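You operate a simulated robot arm through the tools that you are given. There is no shell and no other tool. Be economical: measure what you need, move in short steps, check, and stop when the job is done.

The job below is to be done with a simulated two-armed robot. You get a single attempt, and the scene is never put back.

TASK
Change the dirty brown strainer in the clear jar for the clean one.
Fine: hold the jar while you unscrew the blue lid, which goes on the table, and while you screw it home again; lay the brown strainer in the tray marked LOW and drop the strainer with the green tab in.

Only the result counts: the job must be done as asked and must still hold three seconds after the hand-in. Knocking over, shifting, dropping, spilling or breaking anything else fails it. A push-on lid holds only when it is set on centred and level and pressed home; a screw cap is set on level and turned clockwise until tight.

THE ROBOT
Two 7-joint arms with two-finger parallel grippers on one trunk, on a base that drives. Base frame: it is fixed to the floor where the robot stands at the start and does not move with it; the origin is under the middle of the robot, x ahead of it, y to its left, z up; the surface under the hand at the start is at about z = 900. Units: mm, rad, N and s.
The left shoulder is at the start at [70, 163, 1170], the right one opposite. With the tool pointing down near the work surface each hand reaches from about 400 to 880 mm from the robot's upright axis, wherever it stands, measured 20 degrees to its own side. Places, roughly: bare end of the steel table [700, -300, 900]; clear jar with a blue lid (8x8x11 cm) [500, -200, 900]; mat lo [600, 0, 900]. Payload 3.43 kg a hand.
The TCP of each hand is the grasp point between the finger pads, 34 mm short of the fingertips. In the tool frame z runs along the fingers and y along their closing line. The gripper opens to 128 mm. The fingers are 24 mm wide and 12 mm thick; the gripper's body (48 by 130 mm) begins 96 mm behind the TCP.
Orientation is that of the tool frame in the base frame, as a unit quaternion [x, y, z, w]. With the fingers straight down and closing along the base's y, the tool's x points along the base's -x, its y along +y and its z along -z.

THE INTERFACE
- The arms move only by the tool nudge_tool. It takes "left_rows", "right_rows" or both (then of equal length, played together; a hand with none holds still); each is a list of rows, each a list of 7 numbers: the shift along the tool's x, y, z in units of 20 mm (1.0 is 20 mm), then the turn, a rotation vector about the tool's x, y, z in units of 5 degrees (1.0 is 5 degrees), then the closure, from 0 (fully open) to 1 (shut). In form: [[dx, dy, dz, ax, ay, az, grip], ...]. A call has 1 to 10 rows; each row shifts and turns the commanded pose from where the row before left it, along the tool's axes as they then stand. A call with a number of a shift or a turn outside -1 to 1 is refused whole. A row lasts 0.2 s, in which the tool goes at most 50 mm and 0.15 rad; a call with a longer step from one row to the next is refused whole, and so is a gripper value outside its range. Where a pose cannot be reached the arm comes as near as it can. A force on the tool above 90 N (or 10 N above the force at the start of the call, whichever is more), or a blocked arm, ends the call early, and 0.2 s more pass. The fingers move at their own pace (about 153 mm/s each) and stop on an object; they squeeze with about 21 N. The grip force told is the motor's: it shows also when the fingers shut on nothing. Time passes only in rows, and 0.2 s behind the last, so rows that do not move let the fingers close. The reply holds the time, the measured pose of the TCP, the force on the tool along the base axes, the opening and the grip force, in the units named above and with some noise, with the torque about the TCP (base axes, N m) and any sound that the robot's microphone picked up, and new pictures: "pictures" is both (left out), scene, wrist or none (wrist: the cameras of the hands that moved).
- Cameras (640 x 400 px; columns grow to the right, rows downward): "scene" is now at [131, -35.3, 1399.2]; the picture's right is [-0.40, -0.92, 0.00], its down [-0.50, 0.22, -0.84] and it looks along [0.77, -0.33, -0.55] (base axes); focal length 214 px, centre (320, 200). "left" rides on the left gripper at [76, 11, -160] in its tool frame; the picture's right is [-0.15, 0.99, 0.00], its down [-0.88, -0.13, -0.46] and it looks along [-0.45, -0.07, 0.89] (tool axes); focal length 234 px, centre (320, 200). "right" rides on the right gripper at [76, -11, -160] in its tool frame; the picture's right is [0.15, 0.99, 0.00], its down [-0.88, 0.13, -0.46] and it looks along [-0.45, 0.07, 0.89] (tool axes); focal length 234 px, centre (320, 200). There is no depth. A picture from a camera that has moved, and an enlarged one, comes with that camera's place and axes in the base frame and with its lens.
- move_column(by): slides the trunk up (or, below 0, down) by that many mm; the arms and the scene camera ride with it, the base frame stays. It gives what a move gives, with no picture.
- drive_base(legs): drives the robot by 1 to 6 legs, each [ahead, left, turn to the left] in mm, mm and rad, along the robot's own axes; the way and the turn of a leg run together, so that a leg with both is an arc; at most 1500 mm and 3.142 rad a leg. The arms and the cameras ride along, it lands a little off, and it stops where it bumps. It gives what a move gives, and a new picture of the scene camera.
- turn_head(pan, tilt): turns the head with the scene camera to pan (to the left, within 1.501 rad either way) and tilt (down, from -0.506 to 1.204), counted from straight ahead of the robot. It gives what a move gives, and a new picture of the scene camera.
- close_up(camera, box): a new picture of the part [left, top, right, bottom] of that camera's present view, enlarged. No time passes.
- sign_off(): hands the job in; it is judged then, once.

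Go step by step. Nothing tells you exact positions but the pictures and the camera data: compare them with the known pose of the tool, close in by small moves and look again before you grip or let go. The budget is 120 turns and 260 pictures, counting those below and the enlarged ones. Unless the task says otherwise, let go and move clear before handing in, and close with one line.

The tools are called after "Call:" by a JSON object that holds its "name" and its "arguments". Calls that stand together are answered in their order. nudge_tool: Moves the arms, as the interface text tells. Its arguments: {"type":"object","properties":{"left_rows":{"type":"array","items":{"type":"array","items":{"type":"number"}}},"right_rows":{"type":"array","items":{"type":"array","items":{"type":"number"}}},"pictures":{"type":"string","enum":["both","scene","wrist","none"]}},"required":[]} The other tools are called the same way: move_column (by) slides the trunk up or down; drive_base (legs) drives the base; turn_head (pan, tilt) turns the head that bears the scene camera; close_up (camera, box) takes an enlarged picture of a part of a camera's view; sign_off () hands the job in.

At the start:

```text
time: 0.0
left_tcp_pos: [584.7, 0.5, 1315.4]
left_orientation: [0.001, 1.0, 0.001, 0.0]
left_force: [-0.6, -0.9, 1.1]
left_ft_torque: [0.01, 0.01, -0.02]
left_width: 127.8
left_grip_force: 0.1
right_tcp_pos: [506.7, -514.6, 1289.2]
right_orientation: [0.0, 1.0, 0.0, 0.0]
right_force: [0.1, -0.7, -1.0]
right_ft_torque: [0.0, -0.01, 0.01]
right_width: 128.0
right_grip_force: 0.0
trunk travel left (down, up): [-650.0, 290.0]
robot x, y, heading: [-1.0, 0.7, 0.002]
head pan, tilt: [-0.41, 0.581]
```

scene: 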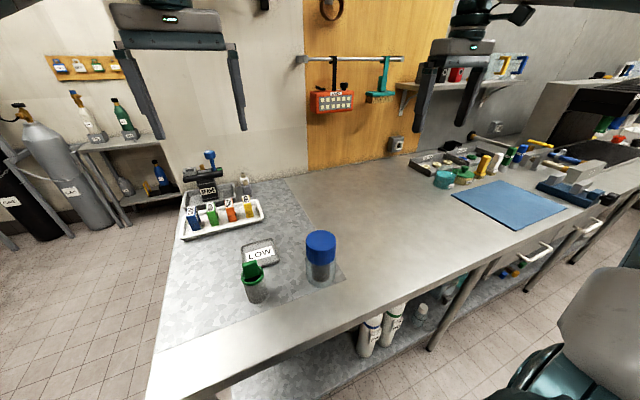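
right: 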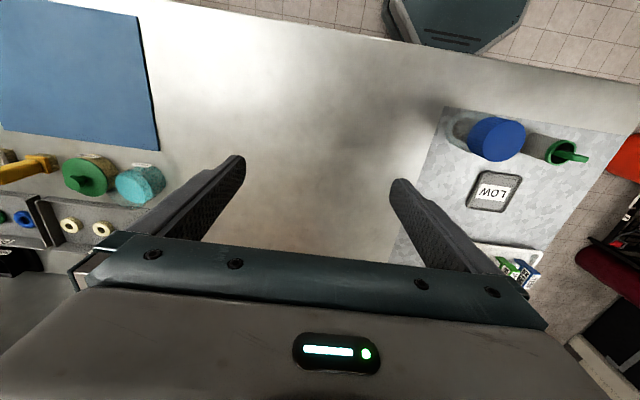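
left: 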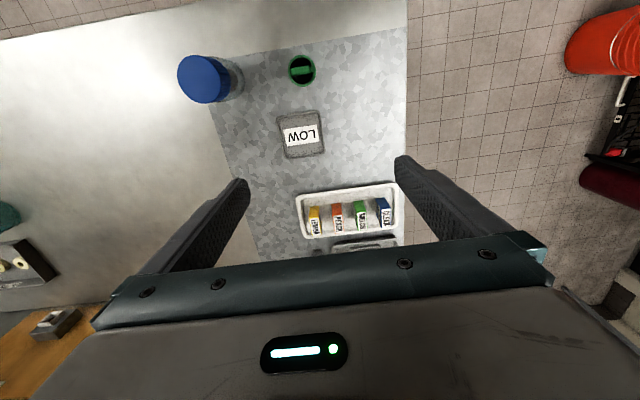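

I see the clear jar with its blue lid near [480,-190], the green-tabbed strainer near [490,-10] and the LOW tray near [640,-40]. I'll take close-ups before moving.

Call:
{"name": "close_up", "arguments": {"camera": "scene", "box": [220, 210, 380, 310]}}

Call:
{"name": "close_up", "arguments": {"camera": "left", "box": [160, 30, 352, 150]}}

Call:
{"name": "close_up", "arguments": {"camera": "right", "box": [430, 90, 622, 210]}}

```text
4.00 times, centred on (300, 260) of scene
camera zoom: at [131.0, -35.3, 1399.2], right [-0.4, -0.92, 0.0], down [-0.5, 0.22, -0.84], along [0.77, -0.33, -0.55], focal length 858 px, centre (400, -40)
```

zoom: 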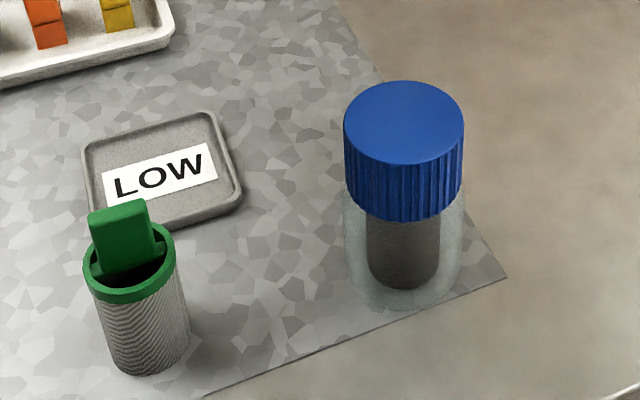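

```text
3.33 times, centred on (256, 90) of left
camera zoom: at [508.3, 11.6, 1476.0], right [0.15, 0.99, 0.0], down [0.88, -0.13, 0.46], along [0.45, -0.07, -0.89], focal length 781 px, centre (533, 567)
```

zoom: 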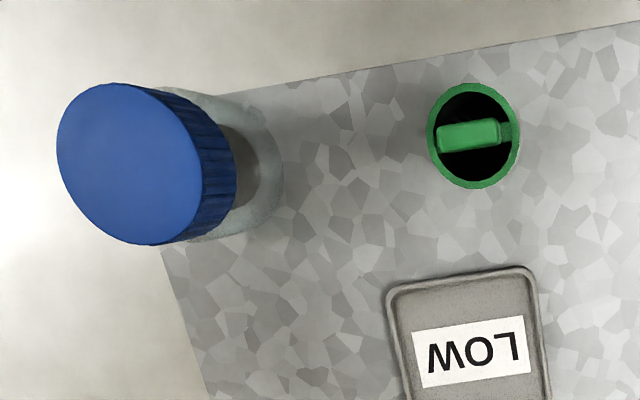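

```text
3.33 times, centred on (526, 150) of right
camera zoom: at [430.2, -526.4, 1449.7], right [-0.15, 0.99, 0.0], down [0.88, 0.13, 0.46], along [0.45, 0.07, -0.89], focal length 781 px, centre (-367, 367)
```

zoom: 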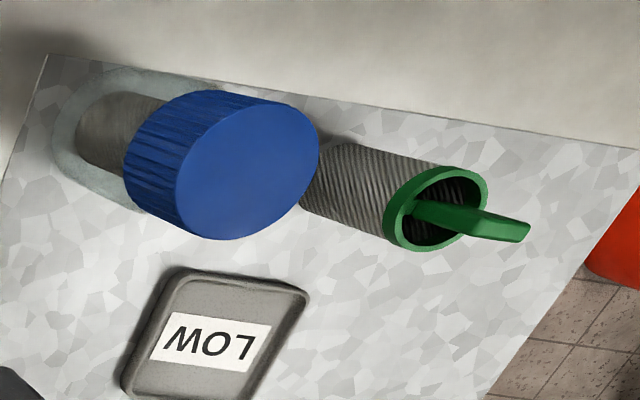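

The lid top is near [476,-188,1032] and the jar is about 80 mm across. I'll shift the robot right and back a little, so the right hand can hold the jar obliquely and the left can work from above.

Call:
{"name": "drive_base", "arguments": {"legs": [[-90, 0, 0], [0, -140, 0]]}}

```text
time: 2.0
left_tcp_pos: [497.2, -134.9, 1315.3]
left_orientation: [-0.003, 1.0, -0.001, 0.001]
left_force: [-0.7, 0.6, -0.1]
left_ft_torque: [-0.03, 0.0, -0.03]
left_width: 127.8
left_grip_force: 0.1
right_tcp_pos: [419.6, -651.3, 1290.7]
right_orientation: [-0.001, 1.0, 0.0, 0.0]
right_force: [0.6, 0.9, -0.6]
right_ft_torque: [-0.02, 0.0, 0.01]
right_width: 128.0
right_grip_force: 0.1
trunk travel left (down, up): [-650.0, 290.0]
robot x, y, heading: [-88.1, -139.7, 0.002]
head pan, tilt: [-0.41, 0.581]
camera scene: at [42.7, -172.7, 1399.2], right [-0.4, -0.92, 0.0], down [-0.5, 0.22, -0.84], along [0.77, -0.33, -0.55], focal length 214 px, centre (320, 200)
```

scene: 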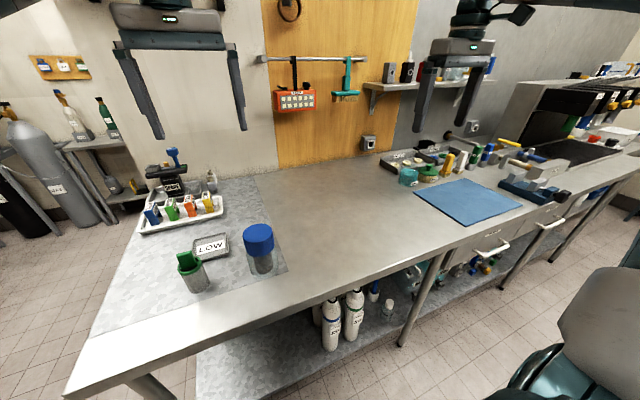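

The base is in place. Next the right hand yaws by about 60° and comes down some way to prepare the oblique hold on the jar.

Call:
{"name": "nudge_tool", "arguments": {"right_rows": [[0, 0, 0.6, 0, 0, -1, 0], [0, 0, 0.6, 0, 0, -1, 0], [0, 0, 0.6, 0, 0, -1, 0], [0, 0, 0.6, 0, 0, -1, 0], [0, 0, 0.6, 0, 0, -1, 0], [0, 0, 0.6, 0, 0, -1, 0], [0, 0, 0.6, 0, 0, -1, 0], [0, 0, 0.6, 0, 0, -1, 0], [0, 0, 0.6, 0, 0, -1, 0], [0, 0, 0.6, 0, 0, -1, 0]], "pictures": "none"}}

Call:
{"name": "nudge_tool", "arguments": {"right_rows": [[0, 0, 0, 0, 0, -1, 0], [0, 0, 0, 0, 0, -1, 0], [-1, 0, 0, 0, -1, 0, 0], [-1, 0, 0, 0, -1, 0, 0], [-1, 0, 0, 0, -1, 0, 0], [-1, 0, 0, 0, -1, 0, 0], [-1, 0, 0, 0, -1, 0, 0], [-1, 0, 0, 0, -1, 0, 0], [-1, 0, 0, 0, -1, 0, 0], [0, 0, 0, 0, 0, 0, 0]], "pictures": "wrist"}}

```text
time: 4.2
left_tcp_pos: [497.2, -136.8, 1316.4]
left_orientation: [-0.002, 1.0, 0.0, 0.0]
left_force: [-0.1, 0.2, -0.2]
left_ft_torque: [-0.02, 0.0, -0.01]
left_width: 128.2
left_grip_force: 0.2
right_tcp_pos: [419.8, -652.4, 1169.3]
right_orientation: [-0.425, 0.905, 0.0, 0.0]
right_force: [0.2, -0.1, -0.1]
right_ft_torque: [0.02, 0.02, 0.01]
right_width: 127.8
right_grip_force: 0.1
trunk travel left (down, up): [-650.0, 290.0]
robot x, y, heading: [-88.4, -140.5, 0.004]
head pan, tilt: [-0.41, 0.581]
```

```text
time: 6.4
left_tcp_pos: [495.4, -136.4, 1315.4]
left_orientation: [-0.002, 1.0, 0.0, 0.001]
left_force: [-0.3, 1.0, 0.2]
left_ft_torque: [-0.02, 0.03, 0.01]
left_width: 128.0
left_grip_force: 0.1
right_tcp_pos: [484.2, -535.3, 1205.8]
right_orientation: [-0.478, 0.825, 0.151, 0.26]
right_force: [-0.8, 0.2, 0.7]
right_ft_torque: [0.0, 0.04, 0.0]
right_width: 127.9
right_grip_force: 0.0
trunk travel left (down, up): [-650.0, 290.0]
robot x, y, heading: [-92.6, -138.8, 0.001]
head pan, tilt: [-0.41, 0.581]
camera right: at [417.7, -675.2, 1292.6], right [-0.92, 0.39, -0.08], down [0.11, 0.46, 0.88], along [0.38, 0.8, -0.47], focal length 234 px, centre (320, 200)
```

right: 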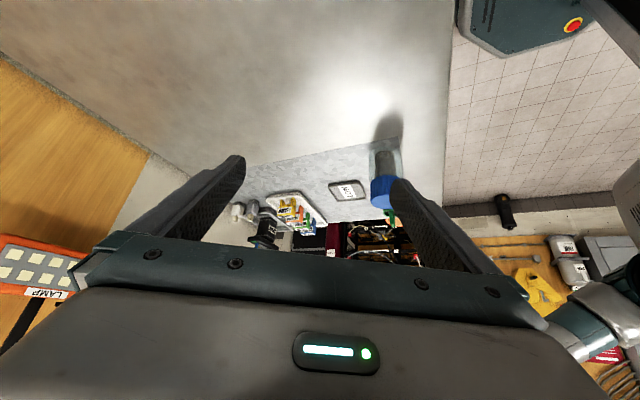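

The right hand is tilted 35°. I'll tilt it to 45° and bring it near the jar, short of contact.

Call:
{"name": "nudge_tool", "arguments": {"right_rows": [[0, 0.9, 0.7, 0, -1, 0, 0], [0, 0.9, 0.7, 0, -1, 0, 0], [0, 0.9, 0.8, 0, 0, 0, 0], [0, 0.9, 0.8, 0, 0, 0, 0], [0, 0.9, 0.8, 0, 0, 0, 0], [-0.2, 0.9, 0.8, 0, 0, 0, 0], [-0.2, 0.9, 0.8, 0, 0, 0, 0], [-0.2, 0.9, 0.8, 0, 0, 0, 0], [-0.2, 0.9, 0.8, 0, 0, 0, 0], [-0.2, 0.9, 0.8, 0, 0, 0, 0]]}}

```text
time: 8.6
left_tcp_pos: [497.1, -135.3, 1316.1]
left_orientation: [-0.002, 1.0, -0.001, -0.001]
left_force: [-0.2, -0.1, 0.4]
left_ft_torque: [-0.05, 0.01, -0.02]
left_width: 128.1
left_grip_force: 0.1
right_tcp_pos: [390.9, -339.0, 1106.4]
right_orientation: [-0.464, 0.799, 0.191, 0.331]
right_force: [-0.4, 1.4, 0.5]
right_ft_torque: [0.0, -0.01, -0.02]
right_width: 127.9
right_grip_force: 0.0
trunk travel left (down, up): [-650.0, 290.0]
robot x, y, heading: [-89.6, -136.9, -0.005]
head pan, tilt: [-0.41, 0.581]
camera scene: at [42.5, -173.0, 1399.2], right [-0.4, -0.92, 0.0], down [-0.5, 0.22, -0.84], along [0.77, -0.33, -0.55], focal length 214 px, centre (320, 200)
camera right: at [318.1, -489.2, 1166.5], right [-0.91, 0.4, -0.1], down [0.04, 0.33, 0.94], along [0.41, 0.86, -0.31], focal length 234 px, centre (320, 200)
```

scene: 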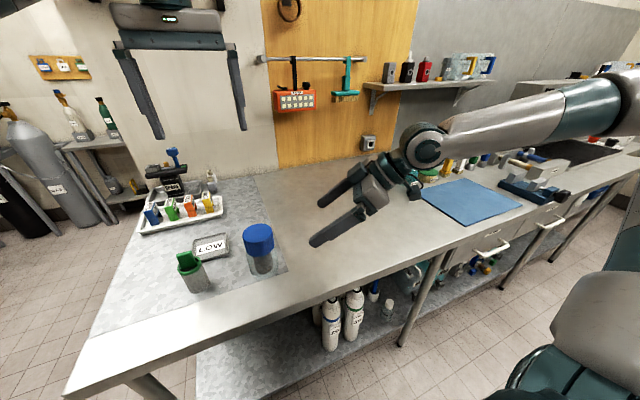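
right: 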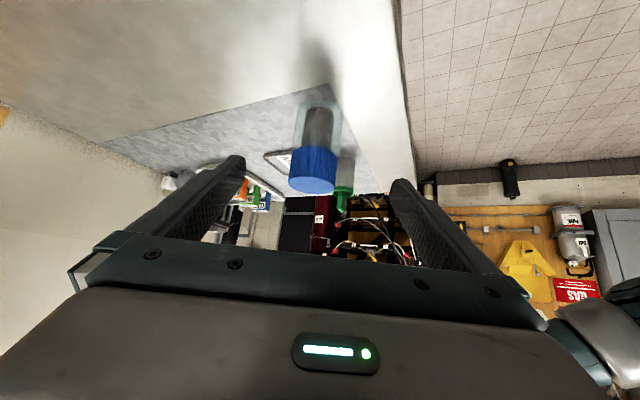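

The right hand lines up sideways with the jar. I'll tilt it to about 60° so its palm stays low, and move in halfway.

Call:
{"name": "nudge_tool", "arguments": {"right_rows": [[0.3, 0, 0.6, 0, -1, 0, 0], [0.3, 0, 0.6, 0, -1, 0, 0], [0.3, 0, 0.6, 0, -1, 0, 0], [0.5, 0, 0.6, 0, 0, 0, 0], [0.6, 0, 0.6, 0, 0, 0, 0], [0.6, 0, 0.6, 0, 0, 0, 0], [0, 0, 0, 0, 0, 0, 0]]}}

```text
time: 10.2
left_tcp_pos: [497.0, -137.2, 1315.3]
left_orientation: [-0.002, 1.0, 0.0, 0.0]
left_force: [-1.0, -0.2, -0.5]
left_ft_torque: [0.03, 0.0, 0.02]
left_width: 128.1
left_grip_force: 0.2
right_tcp_pos: [406.0, -316.2, 1022.3]
right_orientation: [-0.435, 0.749, 0.251, 0.433]
right_force: [-0.8, -0.1, 0.4]
right_ft_torque: [-0.01, -0.03, 0.03]
right_width: 128.1
right_grip_force: 0.0
trunk travel left (down, up): [-650.0, 290.0]
robot x, y, heading: [-89.4, -140.5, 0.003]
head pan, tilt: [-0.41, 0.581]
camera scene: at [41.9, -174.3, 1399.2], right [-0.4, -0.92, 0.0], down [-0.5, 0.22, -0.84], along [0.77, -0.33, -0.55], focal length 214 px, centre (320, 200)
camera right: at [327.7, -473.7, 1037.4], right [-0.89, 0.43, -0.13], down [-0.09, 0.1, 0.99], along [0.44, 0.9, -0.05], focal length 234 px, centre (320, 200)
```

scene: 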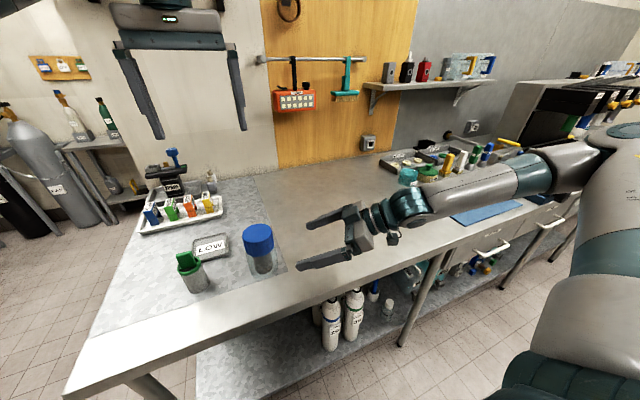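
right: 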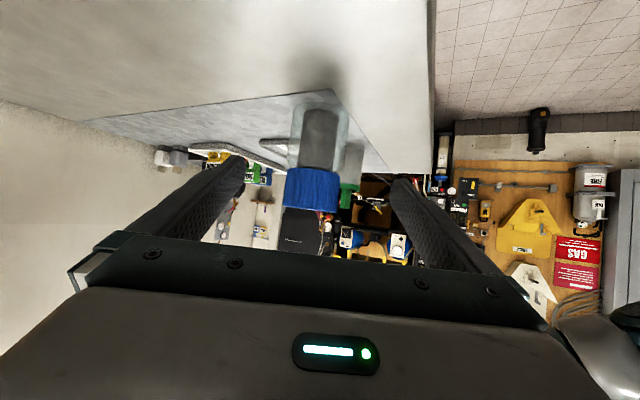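

I'll look closer to fix the heights and the sideways alignment.

Call:
{"name": "close_up", "arguments": {"camera": "right", "box": [230, 80, 422, 220]}}

```text
2.86 times, centred on (326, 150) of right
camera zoom: at [327.7, -473.7, 1037.4], right [-0.89, 0.43, -0.13], down [-0.09, 0.1, 0.99], along [0.44, 0.9, -0.05], focal length 669 px, centre (303, 343)
```

zoom: 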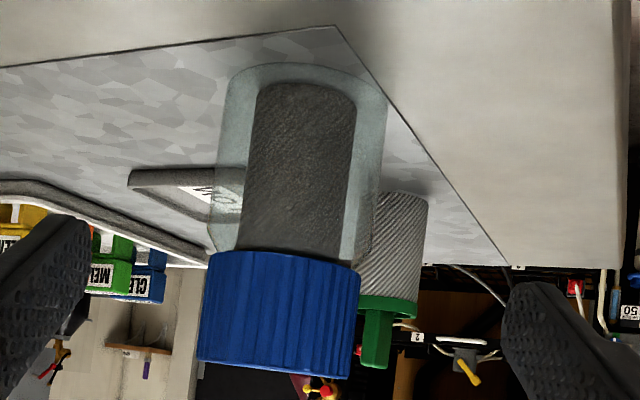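

The lid spans about z 987–1036 and the jar axis is near [478,-190]. The hand is aligned, so I'll go straight in 150 mm.

Call:
{"name": "nudge_tool", "arguments": {"right_rows": [[0, 0, 1, 0, 0, 0, 0], [0, 0, 1, 0, 0, 0, 0], [0, 0, 1, 0, 0, 0, 0], [0, 0, 1, 0, 0, 0, 0], [0, 0, 1, 0, 0, 0, 0], [0, 0, 1, 0, 0, 0, 0], [0, 0, 1, 0, 0, 0, 0], [0, 0, 0.5, 0, 0, 0, 0]]}}

Call:
{"name": "close_up", "arguments": {"camera": "scene", "box": [180, 200, 340, 300]}}

```text
time: 12.0
left_tcp_pos: [497.1, -137.5, 1315.9]
left_orientation: [-0.003, 1.0, 0.0, 0.001]
left_force: [-0.2, 0.2, 0.7]
left_ft_torque: [0.01, -0.02, 0.0]
left_width: 128.2
left_grip_force: 0.1
right_tcp_pos: [470.0, -203.1, 948.4]
right_orientation: [-0.435, 0.749, 0.25, 0.432]
right_force: [-0.1, -0.1, -0.5]
right_ft_torque: [0.04, 0.01, 0.01]
right_width: 128.2
right_grip_force: 0.0
trunk travel left (down, up): [-650.0, 290.0]
robot x, y, heading: [-89.2, -139.6, 0.004]
head pan, tilt: [-0.41, 0.581]
camera scene: at [42.3, -174.1, 1399.2], right [-0.4, -0.92, 0.0], down [-0.5, 0.22, -0.84], along [0.77, -0.33, -0.55], focal length 214 px, centre (320, 200)
camera right: at [391.8, -361.8, 963.1], right [-0.89, 0.43, -0.13], down [-0.09, 0.1, 0.99], along [0.44, 0.9, -0.06], focal length 234 px, centre (320, 200)
```

scene: 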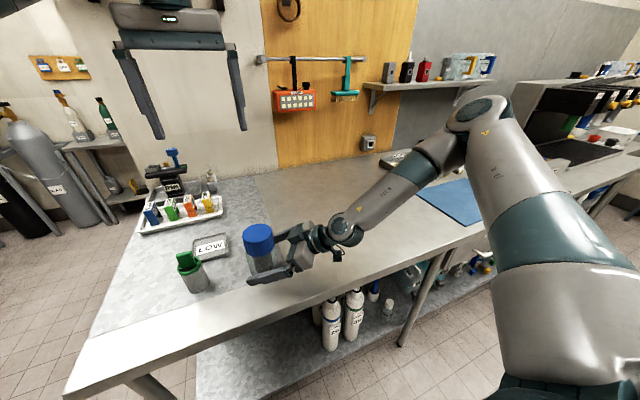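
right: 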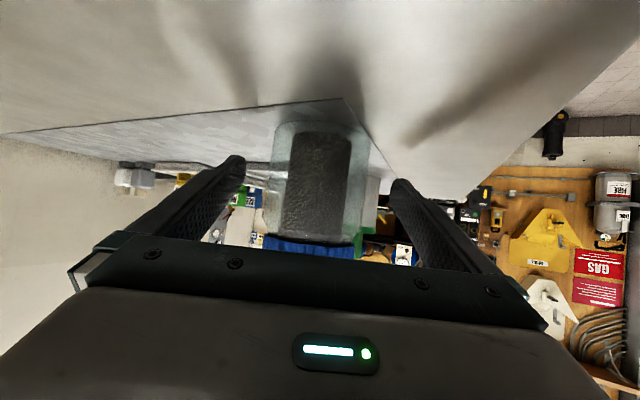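

```text
4.00 times, centred on (260, 250) of scene
camera zoom: at [42.3, -174.1, 1399.2], right [-0.4, -0.92, 0.0], down [-0.5, 0.22, -0.84], along [0.77, -0.33, -0.55], focal length 858 px, centre (560, 0)
```

zoom: 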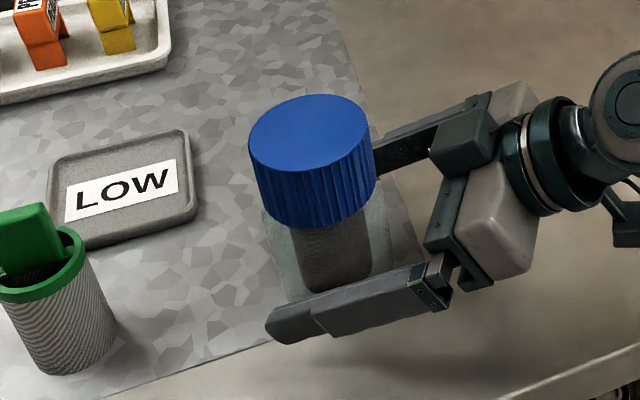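

The jar sits between the fingers. I'll go the last 16 mm and close gently around the body.

Call:
{"name": "nudge_tool", "arguments": {"right_rows": [[0, 0, 0.8, 0, 0, 0, 0], [0.1, 0, 0, 0, 0, 0, 0.1], [0, 0, 0, 0, 0, 0, 0.2], [0, 0, 0, 0, 0, 0, 0.3], [0, 0, 0, 0, 0, 0, 0.4], [0, 0, 0, 0, 0, 0, 0.5], [0, 0, 0, 0, 0, 0, 0.6], [0, 0, 0, 0, 0, 0, 0.6]]}}

Call:
{"name": "close_up", "arguments": {"camera": "scene", "box": [180, 200, 340, 300]}}

```text
time: 13.8
left_tcp_pos: [496.3, -137.0, 1315.0]
left_orientation: [-0.002, 1.0, 0.0, 0.0]
left_force: [1.1, 0.8, 0.5]
left_ft_torque: [0.01, 0.02, -0.02]
left_width: 127.8
left_grip_force: 0.1
right_tcp_pos: [475.0, -191.5, 937.4]
right_orientation: [-0.434, 0.749, 0.25, 0.433]
right_force: [0.8, -0.5, -0.4]
right_ft_torque: [0.08, 0.04, -0.02]
right_width: 78.7
right_grip_force: 21.1
trunk travel left (down, up): [-650.0, 290.0]
robot x, y, heading: [-92.6, -141.0, 0.006]
head pan, tilt: [-0.41, 0.581]
camera scene: at [42.3, -174.3, 1399.2], right [-0.4, -0.92, 0.0], down [-0.5, 0.22, -0.84], along [0.77, -0.33, -0.55], focal length 214 px, centre (320, 200)
camera right: at [397.4, -350.8, 952.7], right [-0.89, 0.43, -0.13], down [-0.09, 0.1, 0.99], along [0.44, 0.9, -0.06], focal length 234 px, centre (320, 200)
```

scene: 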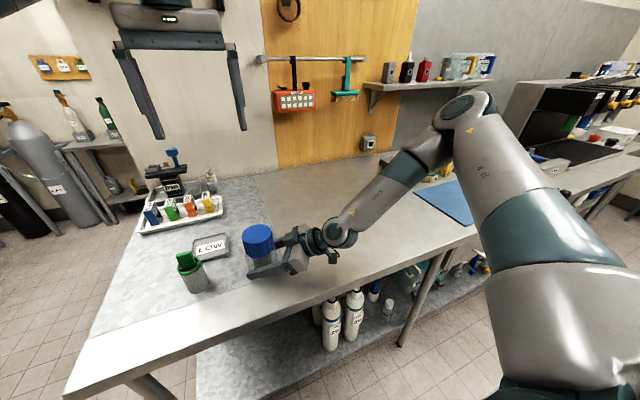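
right: 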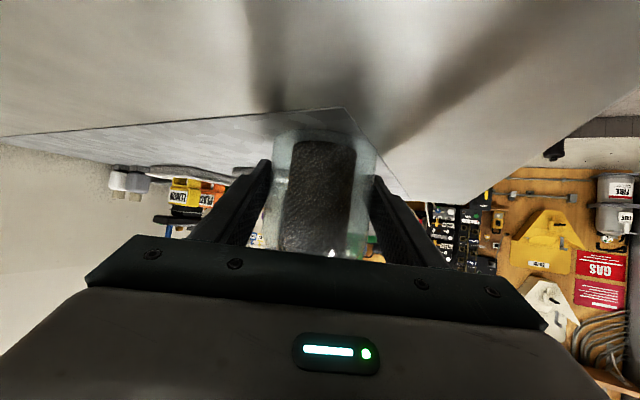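

```text
4.00 times, centred on (260, 250) of scene
camera zoom: at [42.3, -174.3, 1399.2], right [-0.4, -0.92, 0.0], down [-0.5, 0.22, -0.84], along [0.77, -0.33, -0.55], focal length 858 px, centre (560, 0)
```

zoom: 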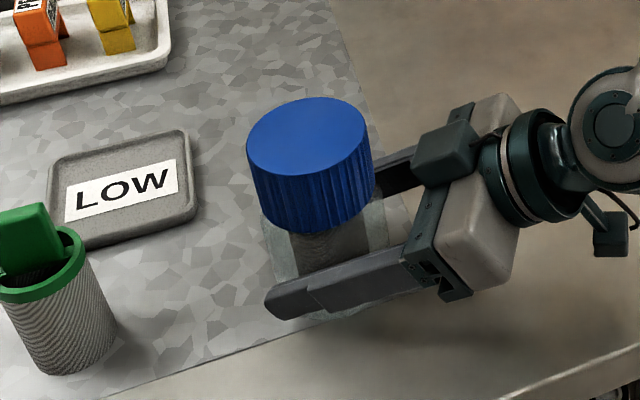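

The jar is held at 79 mm. The left hand now goes over the lid, yawing 50° clockwise beforehand for a longer unscrewing stroke.

Call:
{"name": "nudge_tool", "arguments": {"left_rows": [[1, -1, 0, 0, 0, 0, 0], [0, -1, 0.6, 0, 0, 0, 0], [0, -0.65, 0.6, 0, 0, 0, 0], [0, 0, 0.6, 0, 0, 0, 0], [0, 0, 0.6, 0, 0, 0, 0], [0, 0, 0.6, 0, 0, 0, 0], [0, 0, 0.6, 0, 0, 0, 0], [0, 0, 0.6, 0, 0, 0, 0], [0, 0, 0.6, 0, 0, 0, 0]], "pictures": "wrist"}}

```text
time: 15.8
left_tcp_pos: [477.3, -191.1, 1219.2]
left_orientation: [-0.002, 1.0, 0.001, 0.0]
left_force: [0.3, -0.3, -0.7]
left_ft_torque: [0.03, 0.0, -0.01]
left_width: 127.9
left_grip_force: 0.0
right_tcp_pos: [475.9, -193.0, 938.1]
right_orientation: [-0.435, 0.749, 0.251, 0.433]
right_force: [-0.2, 0.3, 0.0]
right_ft_torque: [0.04, 0.01, 0.0]
right_width: 79.2
right_grip_force: 20.8
trunk travel left (down, up): [-650.0, 290.0]
robot x, y, heading: [-89.0, -141.5, 0.004]
head pan, tilt: [-0.41, 0.581]
camera left: at [400.2, -179.0, 1378.9], right [0.14, 0.99, 0.0], down [0.88, -0.13, 0.46], along [0.45, -0.07, -0.89], focal length 234 px, centre (320, 200)
```

left: 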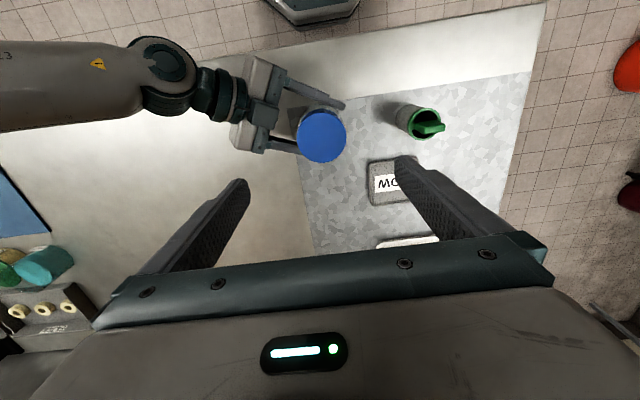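

The lid centre comes out near [474,-189]. I'll lower the hand while yawing 50° clockwise and check again.

Call:
{"name": "nudge_tool", "arguments": {"left_rows": [[0.15, 0.08, 0.55, 0, 0, 1, 0], [0, 0, 0.55, 0, 0, 1, 0], [0, 0, 0.55, 0, 0, 1, 0], [0, 0, 0.55, 0, 0, 1, 0], [0, 0, 0.55, 0, 0, 1, 0], [0, 0, 0.55, 0, 0, 1, 0], [0, 0, 0.55, 0, 0, 1, 0], [0, 0, 0.55, 0, 0, 1, 0], [0, 0, 0.55, 0, 0, 1, 0], [0, 0, 0.55, 0, 0, 1, 0]]}}

Call:
{"name": "close_up", "arguments": {"camera": "scene", "box": [180, 180, 340, 280]}}

```text
time: 18.0
left_tcp_pos: [474.9, -188.9, 1109.6]
left_orientation: [0.421, 0.907, 0.0, 0.0]
left_force: [0.3, -0.1, 0.0]
left_ft_torque: [0.01, -0.01, -0.01]
left_width: 128.1
left_grip_force: 0.1
right_tcp_pos: [474.9, -192.3, 938.3]
right_orientation: [-0.434, 0.749, 0.25, 0.434]
right_force: [0.7, 0.7, 0.3]
right_ft_torque: [0.03, 0.01, 0.01]
right_width: 79.2
right_grip_force: 20.6
trunk travel left (down, up): [-650.0, 290.0]
robot x, y, heading: [-88.1, -138.4, 0.004]
head pan, tilt: [-0.41, 0.581]
camera scene: at [42.4, -174.3, 1399.2], right [-0.4, -0.92, 0.0], down [-0.5, 0.22, -0.84], along [0.77, -0.33, -0.55], focal length 214 px, centre (320, 200)
camera left: at [433.3, -122.7, 1270.1], right [0.85, 0.53, 0.0], down [0.47, -0.76, 0.46], along [0.24, -0.39, -0.89], focal length 234 px, centre (320, 200)
```

scene: 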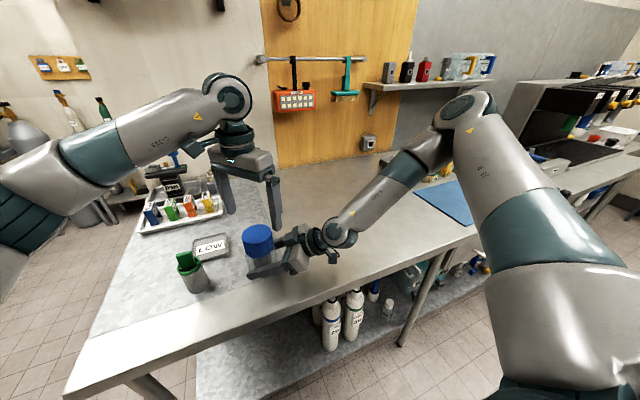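
left: 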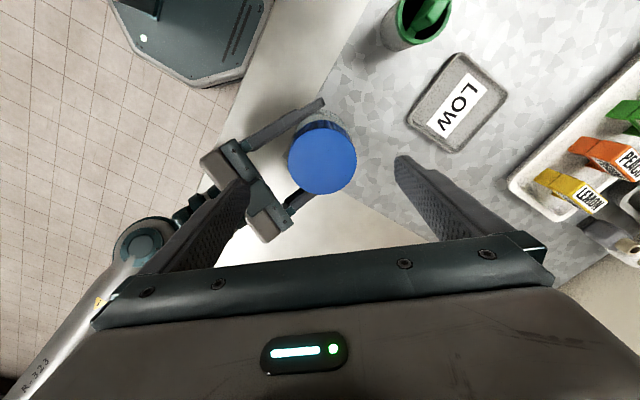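

```text
4.00 times, centred on (260, 230) of scene
camera zoom: at [42.4, -174.3, 1399.2], right [-0.4, -0.92, 0.0], down [-0.5, 0.22, -0.84], along [0.77, -0.33, -0.55], focal length 858 px, centre (560, 80)
```

zoom: 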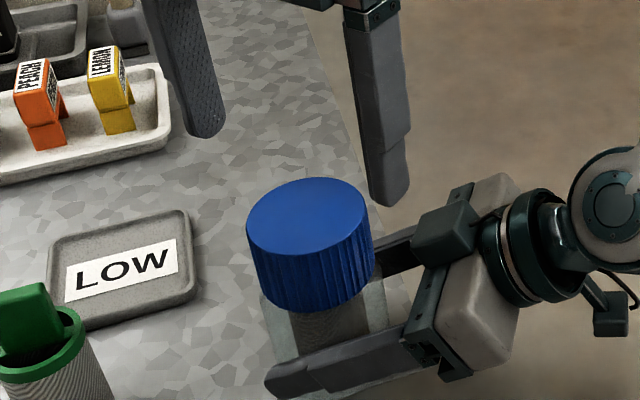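

The left hand is centred on the lid. I'll narrow the fingers to about 92 mm and go down around it.

Call:
{"name": "nudge_tool", "arguments": {"left_rows": [[0, 0, 0, 0, 0, 0, 0.28], [0, 0.0, 0.5, 0, 0, 0, 0.28], [0, 0, 0.9, 0, 0, 0, 0.28], [0, 0, 0.9, 0, 0, 0, 0.28], [0, 0, 0.7, 0, 0, 0, 0.28], [0, 0, 0.6, 0, 0, 0, 0.28], [0, 0, 0.5, 0, 0, 0, 0.28]]}}

Call:
{"name": "close_up", "arguments": {"camera": "scene", "box": [180, 180, 340, 280]}}

```text
time: 19.6
left_tcp_pos: [475.9, -189.3, 1028.2]
left_orientation: [0.42, 0.907, 0.0, 0.0]
left_force: [-0.2, -0.4, -0.2]
left_ft_torque: [0.02, 0.01, 0.0]
left_width: 92.1
left_grip_force: 0.1
right_tcp_pos: [475.3, -191.9, 937.2]
right_orientation: [-0.434, 0.749, 0.25, 0.433]
right_force: [-0.3, -0.5, 0.8]
right_ft_torque: [0.05, 0.05, 0.04]
right_width: 78.7
right_grip_force: 21.0
trunk travel left (down, up): [-650.0, 290.0]
robot x, y, heading: [-85.9, -138.9, 0.003]
head pan, tilt: [-0.41, 0.581]
camera scene: at [42.3, -174.3, 1399.2], right [-0.4, -0.92, 0.0], down [-0.5, 0.22, -0.84], along [0.77, -0.33, -0.55], focal length 214 px, centre (320, 200)
camera left: at [433.1, -123.6, 1187.6], right [0.85, 0.53, 0.0], down [0.47, -0.76, 0.46], along [0.24, -0.39, -0.89], focal length 234 px, centre (320, 200)
```

scene: 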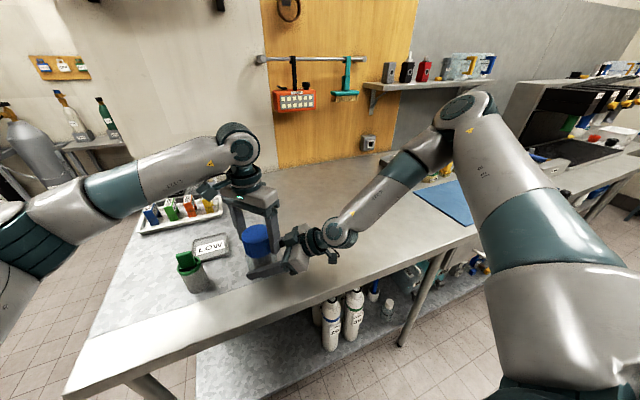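
left: 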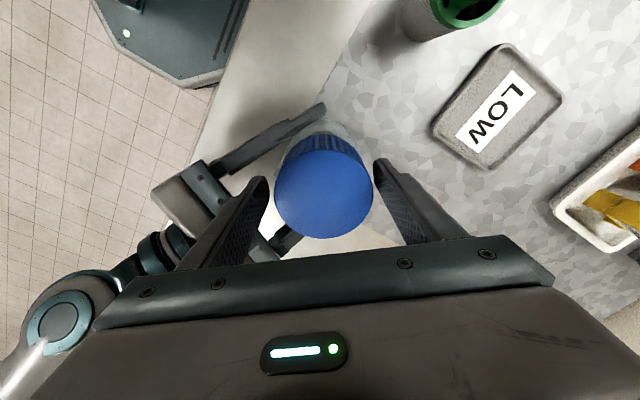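

```text
4.00 times, centred on (260, 230) of scene
camera zoom: at [42.3, -174.3, 1399.2], right [-0.4, -0.92, 0.0], down [-0.5, 0.22, -0.84], along [0.77, -0.33, -0.55], focal length 858 px, centre (560, 80)
```

zoom: 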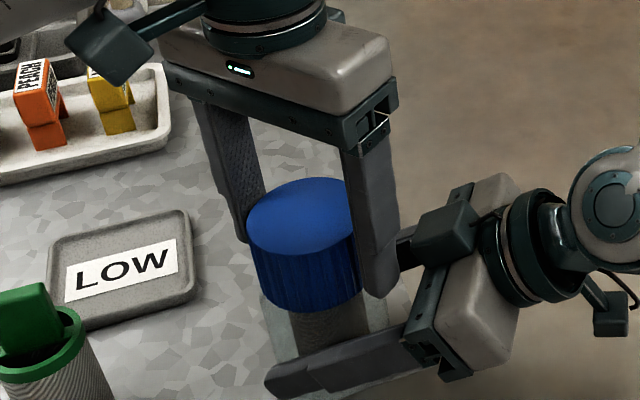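

Fingers are around the lid. I'll close the grip on it.

Call:
{"name": "nudge_tool", "arguments": {"left_rows": [[0, 0, 0, 0, 0, 0, 0.35], [0, 0, 0, 0, 0, 0, 0.42], [0, 0, 0, 0, 0, 0, 0.5], [0, 0, 0, 0, 0, 0, 0.6], [0, 0, 0, 0, 0, 0, 0.6]], "pictures": "wrist"}}

```text
time: 20.8
left_tcp_pos: [474.2, -188.9, 1028.6]
left_orientation: [0.42, 0.907, 0.001, 0.0]
left_force: [13.2, 10.9, -0.4]
left_ft_torque: [0.57, -0.77, -0.03]
left_width: 71.7
left_grip_force: 21.2
right_tcp_pos: [474.4, -191.5, 938.5]
right_orientation: [-0.435, 0.749, 0.252, 0.432]
right_force: [-10.7, -9.9, 6.6]
right_ft_torque: [0.17, -0.29, 0.17]
right_width: 78.7
right_grip_force: 20.6
trunk travel left (down, up): [-650.0, 290.0]
robot x, y, heading: [-84.0, -139.9, 0.008]
head pan, tilt: [-0.41, 0.581]
camera left: at [433.3, -123.1, 1188.1], right [0.85, 0.53, 0.0], down [0.47, -0.76, 0.46], along [0.24, -0.39, -0.89], focal length 234 px, centre (320, 200)
```

left: 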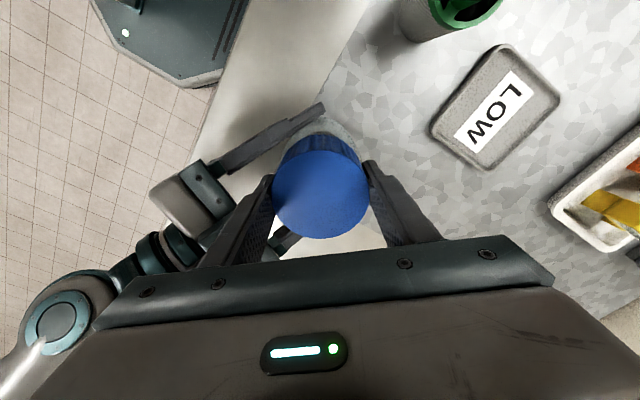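

The grip leans about 17 N to one side, so I'll shift the left hand a little along its closing line to relieve it.

Call:
{"name": "nudge_tool", "arguments": {"left_rows": [[0, 0.1, 0, 0, 0, 0, 0.6], [0, 0, 0, 0, 0, 0, 0.6]], "pictures": "none"}}

```text
time: 21.4
left_tcp_pos: [475.3, -188.0, 1028.1]
left_orientation: [0.421, 0.907, -0.001, 0.0]
left_force: [7.4, 1.4, -0.9]
left_ft_torque: [0.3, -0.51, 0.01]
left_width: 71.6
left_grip_force: 21.2
right_tcp_pos: [474.6, -192.4, 938.7]
right_orientation: [-0.435, 0.749, 0.251, 0.433]
right_force: [-8.5, -2.5, 3.8]
right_ft_torque: [-0.29, -0.05, 0.09]
right_width: 78.6
right_grip_force: 20.6
trunk travel left (down, up): [-650.0, 290.0]
robot x, y, heading: [-86.5, -135.0, 0.002]
head pan, tilt: [-0.41, 0.581]
```

Better. Now I'll unscrew anticlockwise, the first 35°, while watching the forces.

Call:
{"name": "nudge_tool", "arguments": {"left_rows": [[-0.02, 0.05, 0, 0, 0, -1, 0.6], [0, 0, 0, 0, 0, -1, 0.6], [0, 0, 0, 0, 0, -1, 0.6], [0, 0, 0, 0, 0, -1, 0.6], [0, 0, 0, 0, 0, -1, 0.6], [0, 0, 0, 0, 0, -1, 0.6], [0, 0, 0, 0, 0, -1, 0.6]], "pictures": "wrist"}}

```text
time: 23.0
left_tcp_pos: [476.4, -186.7, 1027.2]
left_orientation: [0.128, 0.992, 0.0, 0.0]
left_force: [-4.7, -14.8, 4.5]
left_ft_torque: [-0.81, 0.47, -0.02]
left_width: 71.4
left_grip_force: 20.4
right_tcp_pos: [476.0, -192.2, 938.1]
right_orientation: [-0.435, 0.749, 0.25, 0.433]
right_force: [4.1, 15.8, -2.9]
right_ft_torque: [-0.49, -0.09, 0.07]
right_width: 78.8
right_grip_force: 20.8
trunk travel left (down, up): [-650.0, 290.0]
robot x, y, heading: [-86.7, -139.8, 0.004]
head pan, tilt: [-0.41, 0.581]
camera left: at [404.5, -156.6, 1188.6], right [0.39, 0.92, 0.0], down [0.82, -0.35, 0.46], along [0.42, -0.18, -0.89], focal length 234 px, centre (320, 200)
```

left: 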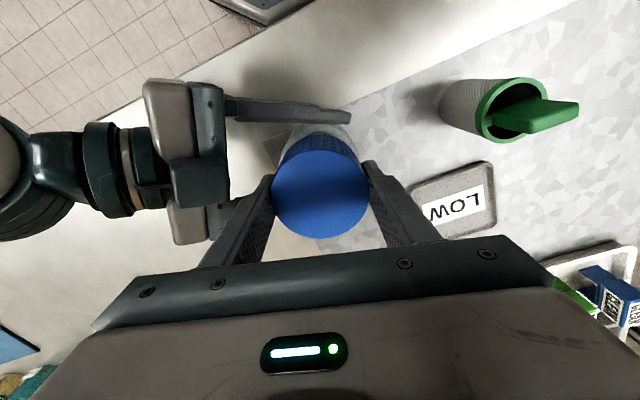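

The lid turns with little torque. I'll correct 1.5 mm sideways and go on turning.

Call:
{"name": "nudge_tool", "arguments": {"left_rows": [[0, -0.08, 0, 0, 0, -1, 0.6], [0, 0, 0, 0, 0, -1, 0.6], [0, 0, 0, 0, 0, -1, 0.6], [0, 0, 0, 0, 0, -1, 0.6], [0, 0, 0, 0, 0, -1, 0.6], [0, 0, 0, 0, 0, -1, 0.6], [0, 0, 0, 0, 0, -1, 0.6], [0, 0, 0, 0, 0, -1, 0.6], [0, 0, 0, 0, 0, -1, 0.6], [0, 0, 0, 0, 0, -1, 0.6]], "pictures": "wrist"}}

```text
time: 25.2
left_tcp_pos: [476.2, -188.1, 1029.3]
left_orientation: [-0.305, 0.952, -0.001, 0.0]
left_force: [-0.4, -8.8, 14.0]
left_ft_torque: [-0.3, 0.11, -0.03]
left_width: 71.4
left_grip_force: 20.7
right_tcp_pos: [474.9, -191.9, 938.9]
right_orientation: [-0.434, 0.749, 0.25, 0.433]
right_force: [3.1, 6.4, -4.5]
right_ft_torque: [-0.17, -0.15, -0.05]
right_width: 78.8
right_grip_force: 21.0
trunk travel left (down, up): [-650.0, 290.0]
robot x, y, heading: [-91.1, -141.1, 0.001]
head pan, tilt: [-0.41, 0.581]
camera left: at [406.2, -222.7, 1188.8], right [-0.45, 0.89, 0.0], down [0.79, 0.4, 0.46], along [0.41, 0.21, -0.89], focal length 234 px, centre (320, 200)
```

left: 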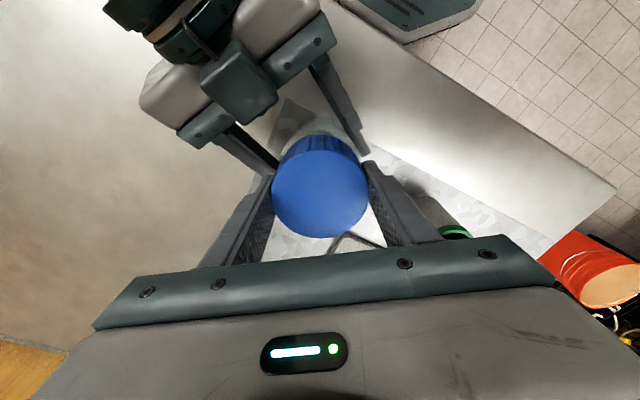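

The lid is pushing up at 14 N, so the thread is turning. I'll continue with a slight rise.

Call:
{"name": "nudge_tool", "arguments": {"left_rows": [[0, -0.03, -0.06, 0, 0, -1, 0.6], [0, 0, -0.008, 0, 0, -1, 0.6], [0, 0, -0.008, 0, 0, -1, 0.6], [0, 0, -0.008, 0, 0, -1, 0.6], [0, 0, -0.008, 0, 0, -1, 0.6], [0, 0, -0.008, 0, 0, -1, 0.6], [0, 0, -0.008, 0, 0, -1, 0.6], [0, 0, -0.008, 0, 0, -1, 0.6]]}}

Call:
{"name": "close_up", "arguments": {"camera": "scene", "box": [180, 180, 340, 280]}}

```text
time: 27.0
left_tcp_pos: [477.6, -188.2, 1031.3]
left_orientation: [-0.612, 0.791, 0.0, 0.001]
left_force: [3.1, -5.6, -5.2]
left_ft_torque: [-0.07, -0.09, -0.01]
left_width: 71.2
left_grip_force: 21.5
right_tcp_pos: [476.3, -192.1, 938.8]
right_orientation: [-0.435, 0.748, 0.252, 0.433]
right_force: [-2.5, 4.7, 2.4]
right_ft_torque: [-0.42, -0.17, 0.02]
right_width: 78.6
right_grip_force: 21.0
trunk travel left (down, up): [-650.0, 290.0]
robot x, y, heading: [-91.3, -140.3, 0.001]
head pan, tilt: [-0.41, 0.581]
camera scene: at [42.5, -174.3, 1399.1], right [-0.4, -0.92, 0.0], down [-0.5, 0.22, -0.84], along [0.77, -0.33, -0.55], focal length 214 px, centre (320, 200)
camera left: at [445.8, -258.6, 1190.5], right [-0.92, 0.39, 0.0], down [0.35, 0.82, 0.46], along [0.18, 0.42, -0.89], focal length 234 px, centre (320, 200)
```

scene: 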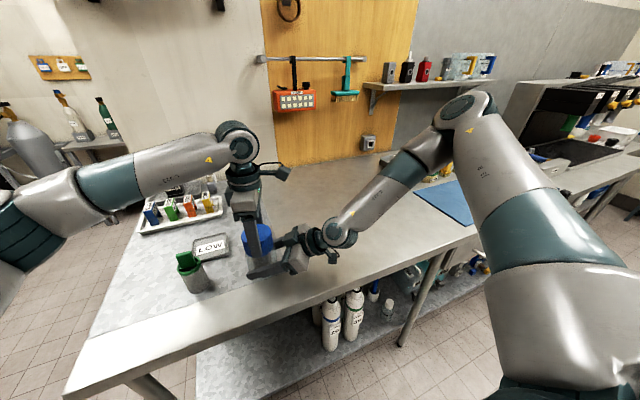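
left: 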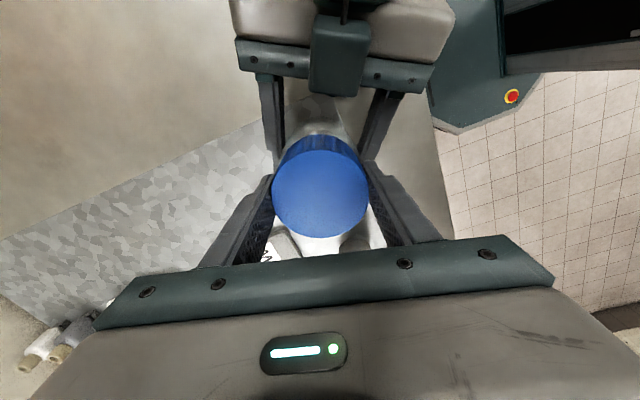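

```text
4.00 times, centred on (260, 230) of scene
camera zoom: at [42.5, -174.3, 1399.1], right [-0.4, -0.92, 0.0], down [-0.5, 0.22, -0.84], along [0.77, -0.33, -0.55], focal length 858 px, centre (560, 80)
```

zoom: 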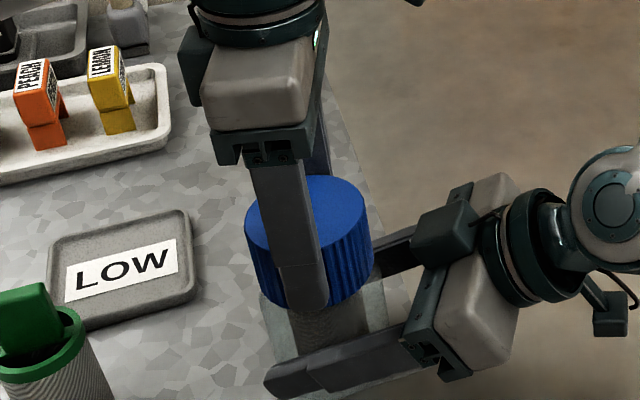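

125° turned and the forces are low. I'll continue another 45°.

Call:
{"name": "nudge_tool", "arguments": {"left_rows": [[0, 0, 0, 0, 0, -1, 0.6], [0, 0, -0.005, 0, 0, -1, 0.6], [0, 0, -0.005, 0, 0, -1, 0.6], [0, 0, -0.005, 0, 0, -1, 0.6], [0, 0, -0.005, 0, 0, -1, 0.6], [0, 0, -0.005, 0, 0, -1, 0.6], [0, 0, -0.005, 0, 0, -1, 0.6], [0, 0, -0.005, 0, 0, -1, 0.6], [0, 0, -0.005, 0, 0, -1, 0.6]], "pictures": "wrist"}}

```text
time: 29.0
left_tcp_pos: [477.3, -188.6, 1031.4]
left_orientation: [0.868, -0.497, 0.0, 0.0]
left_force: [10.6, -2.4, -8.6]
left_ft_torque: [-0.09, -0.46, -0.04]
left_width: 70.9
left_grip_force: 21.0
right_tcp_pos: [475.7, -191.1, 937.3]
right_orientation: [-0.435, 0.749, 0.251, 0.432]
right_force: [-10.8, 1.6, 8.0]
right_ft_torque: [0.04, -0.46, 0.07]
right_width: 78.8
right_grip_force: 21.1
trunk travel left (down, up): [-650.0, 290.0]
robot x, y, heading: [-88.3, -137.7, 0.005]
head pan, tilt: [-0.41, 0.581]
camera left: at [504.4, -259.3, 1191.4], right [-0.93, -0.37, 0.0], down [-0.33, 0.83, 0.46], along [-0.17, 0.42, -0.89], focal length 234 px, centre (320, 200)
```

left: 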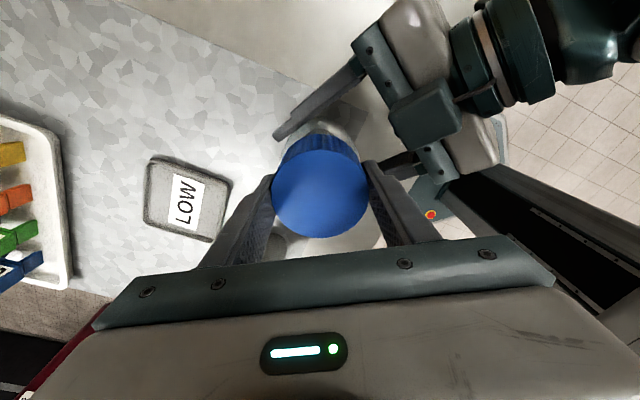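

The wrist still follows at 170° in total. I'll turn another 45°.

Call:
{"name": "nudge_tool", "arguments": {"left_rows": [[0, 0, 0, 0, 0, -1, 0.6], [0, 0, 0, 0, 0, -1, 0.6], [0, 0, 0, 0, 0, -1, 0.6], [0, 0, -0.003, 0, 0, -1, 0.6], [0, 0, -0.003, 0, 0, -1, 0.6], [0, 0, -0.003, 0, 0, -1, 0.6], [0, 0, -0.003, 0, 0, -1, 0.6], [0, 0, -0.003, 0, 0, -1, 0.6], [0, 0, -0.003, 0, 0, -1, 0.6]], "pictures": "wrist"}}

```text
time: 31.0
left_tcp_pos: [477.0, -187.2, 1032.3]
left_orientation: [0.992, -0.127, 0.0, 0.0]
left_force: [9.2, 2.5, -4.3]
left_ft_torque: [0.06, -0.35, 0.0]
left_width: 71.1
left_grip_force: 21.2
right_tcp_pos: [475.1, -191.8, 938.6]
right_orientation: [-0.434, 0.749, 0.251, 0.433]
right_force: [-10.3, -2.8, 4.6]
right_ft_torque: [0.14, -0.37, 0.01]
right_width: 78.6
right_grip_force: 20.7
trunk travel left (down, up): [-650.0, 290.0]
robot x, y, heading: [-88.4, -140.6, 0.002]
head pan, tilt: [-0.41, 0.581]
camera left: at [545.8, -218.4, 1192.0], right [-0.39, -0.92, 0.0], down [-0.82, 0.35, 0.46], along [-0.42, 0.18, -0.89], focal length 234 px, centre (320, 200)
```

left: 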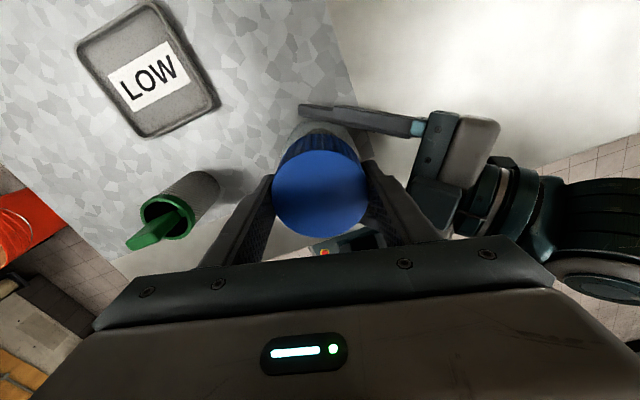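

At 215° in total the wrist still goes on. I'll turn another 45°.

Call:
{"name": "nudge_tool", "arguments": {"left_rows": [[0, 0, 0, 0, 0, -1, 0.6], [0, 0, -0.004, 0, 0, -1, 0.6], [0, 0, -0.004, 0, 0, -1, 0.6], [0, 0, -0.004, 0, 0, -1, 0.6], [0, 0, -0.004, 0, 0, -1, 0.6], [0, 0, -0.004, 0, 0, -1, 0.6], [0, 0, -0.004, 0, 0, -1, 0.6], [0, 0, -0.004, 0, 0, -1, 0.6], [0, 0, -0.004, 0, 0, -1, 0.6]], "pictures": "none"}}

```text
time: 33.0
left_tcp_pos: [476.9, -188.1, 1032.3]
left_orientation: [0.965, 0.261, 0.0, 0.0]
left_force: [9.0, 0.2, -4.9]
left_ft_torque: [-0.17, -0.52, -0.03]
left_width: 71.3
left_grip_force: 21.3
right_tcp_pos: [476.2, -191.4, 938.0]
right_orientation: [-0.435, 0.749, 0.251, 0.433]
right_force: [-9.7, -1.0, 4.6]
right_ft_torque: [0.27, -0.2, 0.07]
right_width: 78.4
right_grip_force: 21.2
trunk travel left (down, up): [-650.0, 290.0]
robot x, y, heading: [-90.5, -138.4, -0.001]
head pan, tilt: [-0.41, 0.581]
```

260° turned and still following. I'll carry on.

Call:
{"name": "nudge_tool", "arguments": {"left_rows": [[0, 0, 0, 0, 0, -1, 0.6], [0, 0, -0.004, 0, 0, -1, 0.6], [0, 0, -0.004, 0, 0, -1, 0.6], [0, 0, -0.004, 0, 0, -1, 0.6], [0, 0, -0.004, 0, 0, -1, 0.6], [0, 0, -0.004, 0, 0, -1, 0.6], [0, 0, -0.004, 0, 0, -1, 0.6], [0, 0, -0.004, 0, 0, -1, 0.6], [0, 0, -0.004, 0, 0, -1, 0.6]], "pictures": "none"}}

```text
time: 35.0
left_tcp_pos: [476.3, -190.5, 1035.0]
left_orientation: [0.792, 0.611, -0.001, 0.0]
left_force: [-0.4, 0.0, 0.1]
left_ft_torque: [0.0, 0.01, -0.04]
left_width: 71.4
left_grip_force: 20.7
right_tcp_pos: [476.1, -191.0, 937.5]
right_orientation: [-0.435, 0.749, 0.251, 0.433]
right_force: [0.8, -0.5, 1.3]
right_ft_torque: [-0.05, 0.06, 0.02]
right_width: 78.6
right_grip_force: 21.0
trunk travel left (down, up): [-650.0, 290.0]
robot x, y, heading: [-88.9, -137.3, 0.001]
head pan, tilt: [-0.41, 0.581]
```

The forces dropped to zero, so the lid is free after about 300°. I'll lift it straight up.

Call:
{"name": "nudge_tool", "arguments": {"left_rows": [[0, 0, -0.2, 0, 0, 0, 0.6], [0, 0, -0.4, 0, 0, 0, 0.6], [0, 0, -0.8, 0, 0, 0, 0.6], [0, 0, -1, 0, 0, 0, 0.6], [0, 0, -1, 0, 0, 0, 0.6], [0, 0, -1, 0, 0, 0, 0.6], [0, 0, -1, 0, 0, 0, 0.6]]}}

Call:
{"name": "close_up", "arguments": {"camera": "scene", "box": [180, 160, 340, 280]}}

```text
time: 36.6
left_tcp_pos: [475.8, -191.5, 1142.9]
left_orientation: [0.792, 0.611, -0.001, 0.0]
left_force: [0.0, 0.7, 0.0]
left_ft_torque: [0.0, -0.02, 0.02]
left_width: 71.5
left_grip_force: 21.3
right_tcp_pos: [475.6, -191.7, 938.6]
right_orientation: [-0.435, 0.749, 0.251, 0.433]
right_force: [-1.4, -0.2, 0.5]
right_ft_torque: [-0.13, 0.13, 0.0]
right_width: 78.4
right_grip_force: 21.0
trunk travel left (down, up): [-650.0, 290.0]
robot x, y, heading: [-91.0, -138.3, 0.002]
head pan, tilt: [-0.41, 0.581]
camera scene: at [41.9, -174.4, 1399.2], right [-0.4, -0.92, 0.0], down [-0.5, 0.22, -0.84], along [0.77, -0.33, -0.55], focal length 214 px, centre (320, 200)
camera left: at [504.5, -119.8, 1303.7], right [0.92, -0.39, 0.0], down [-0.35, -0.82, 0.46], along [-0.18, -0.42, -0.89], focal length 234 px, centre (320, 200)
```

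scene: 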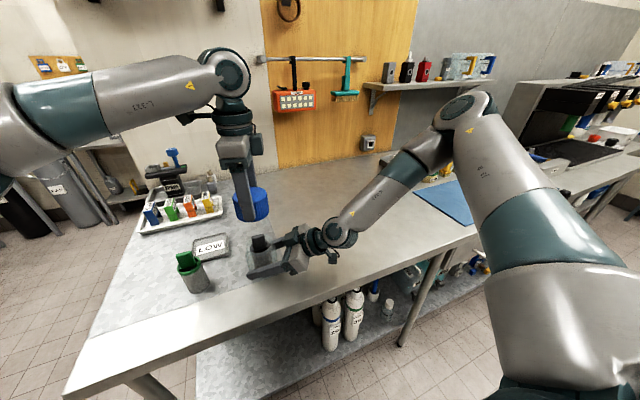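
left: 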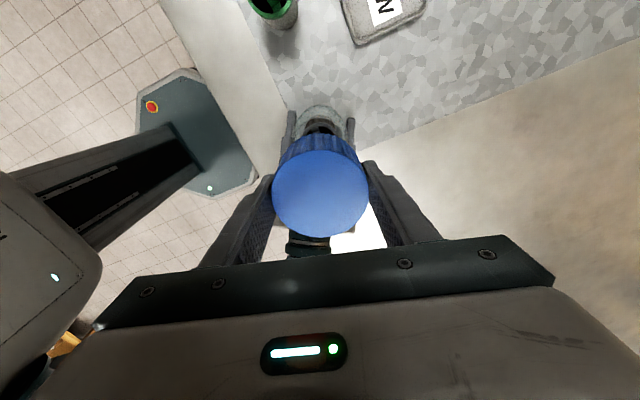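

```text
3.33 times, centred on (260, 220) of scene
camera zoom: at [41.9, -174.4, 1399.2], right [-0.4, -0.92, 0.0], down [-0.5, 0.22, -0.84], along [0.77, -0.33, -0.55], focal length 715 px, centre (520, 133)
```

zoom: 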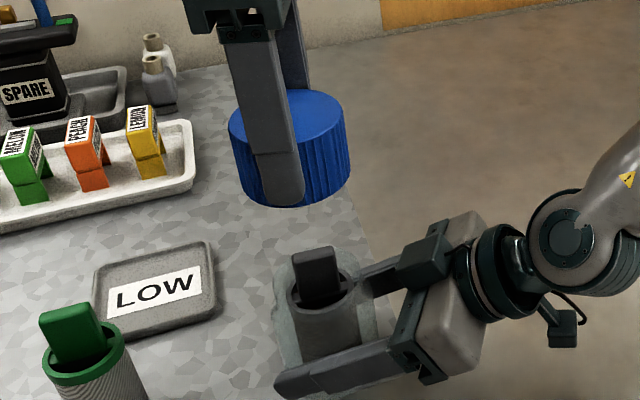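

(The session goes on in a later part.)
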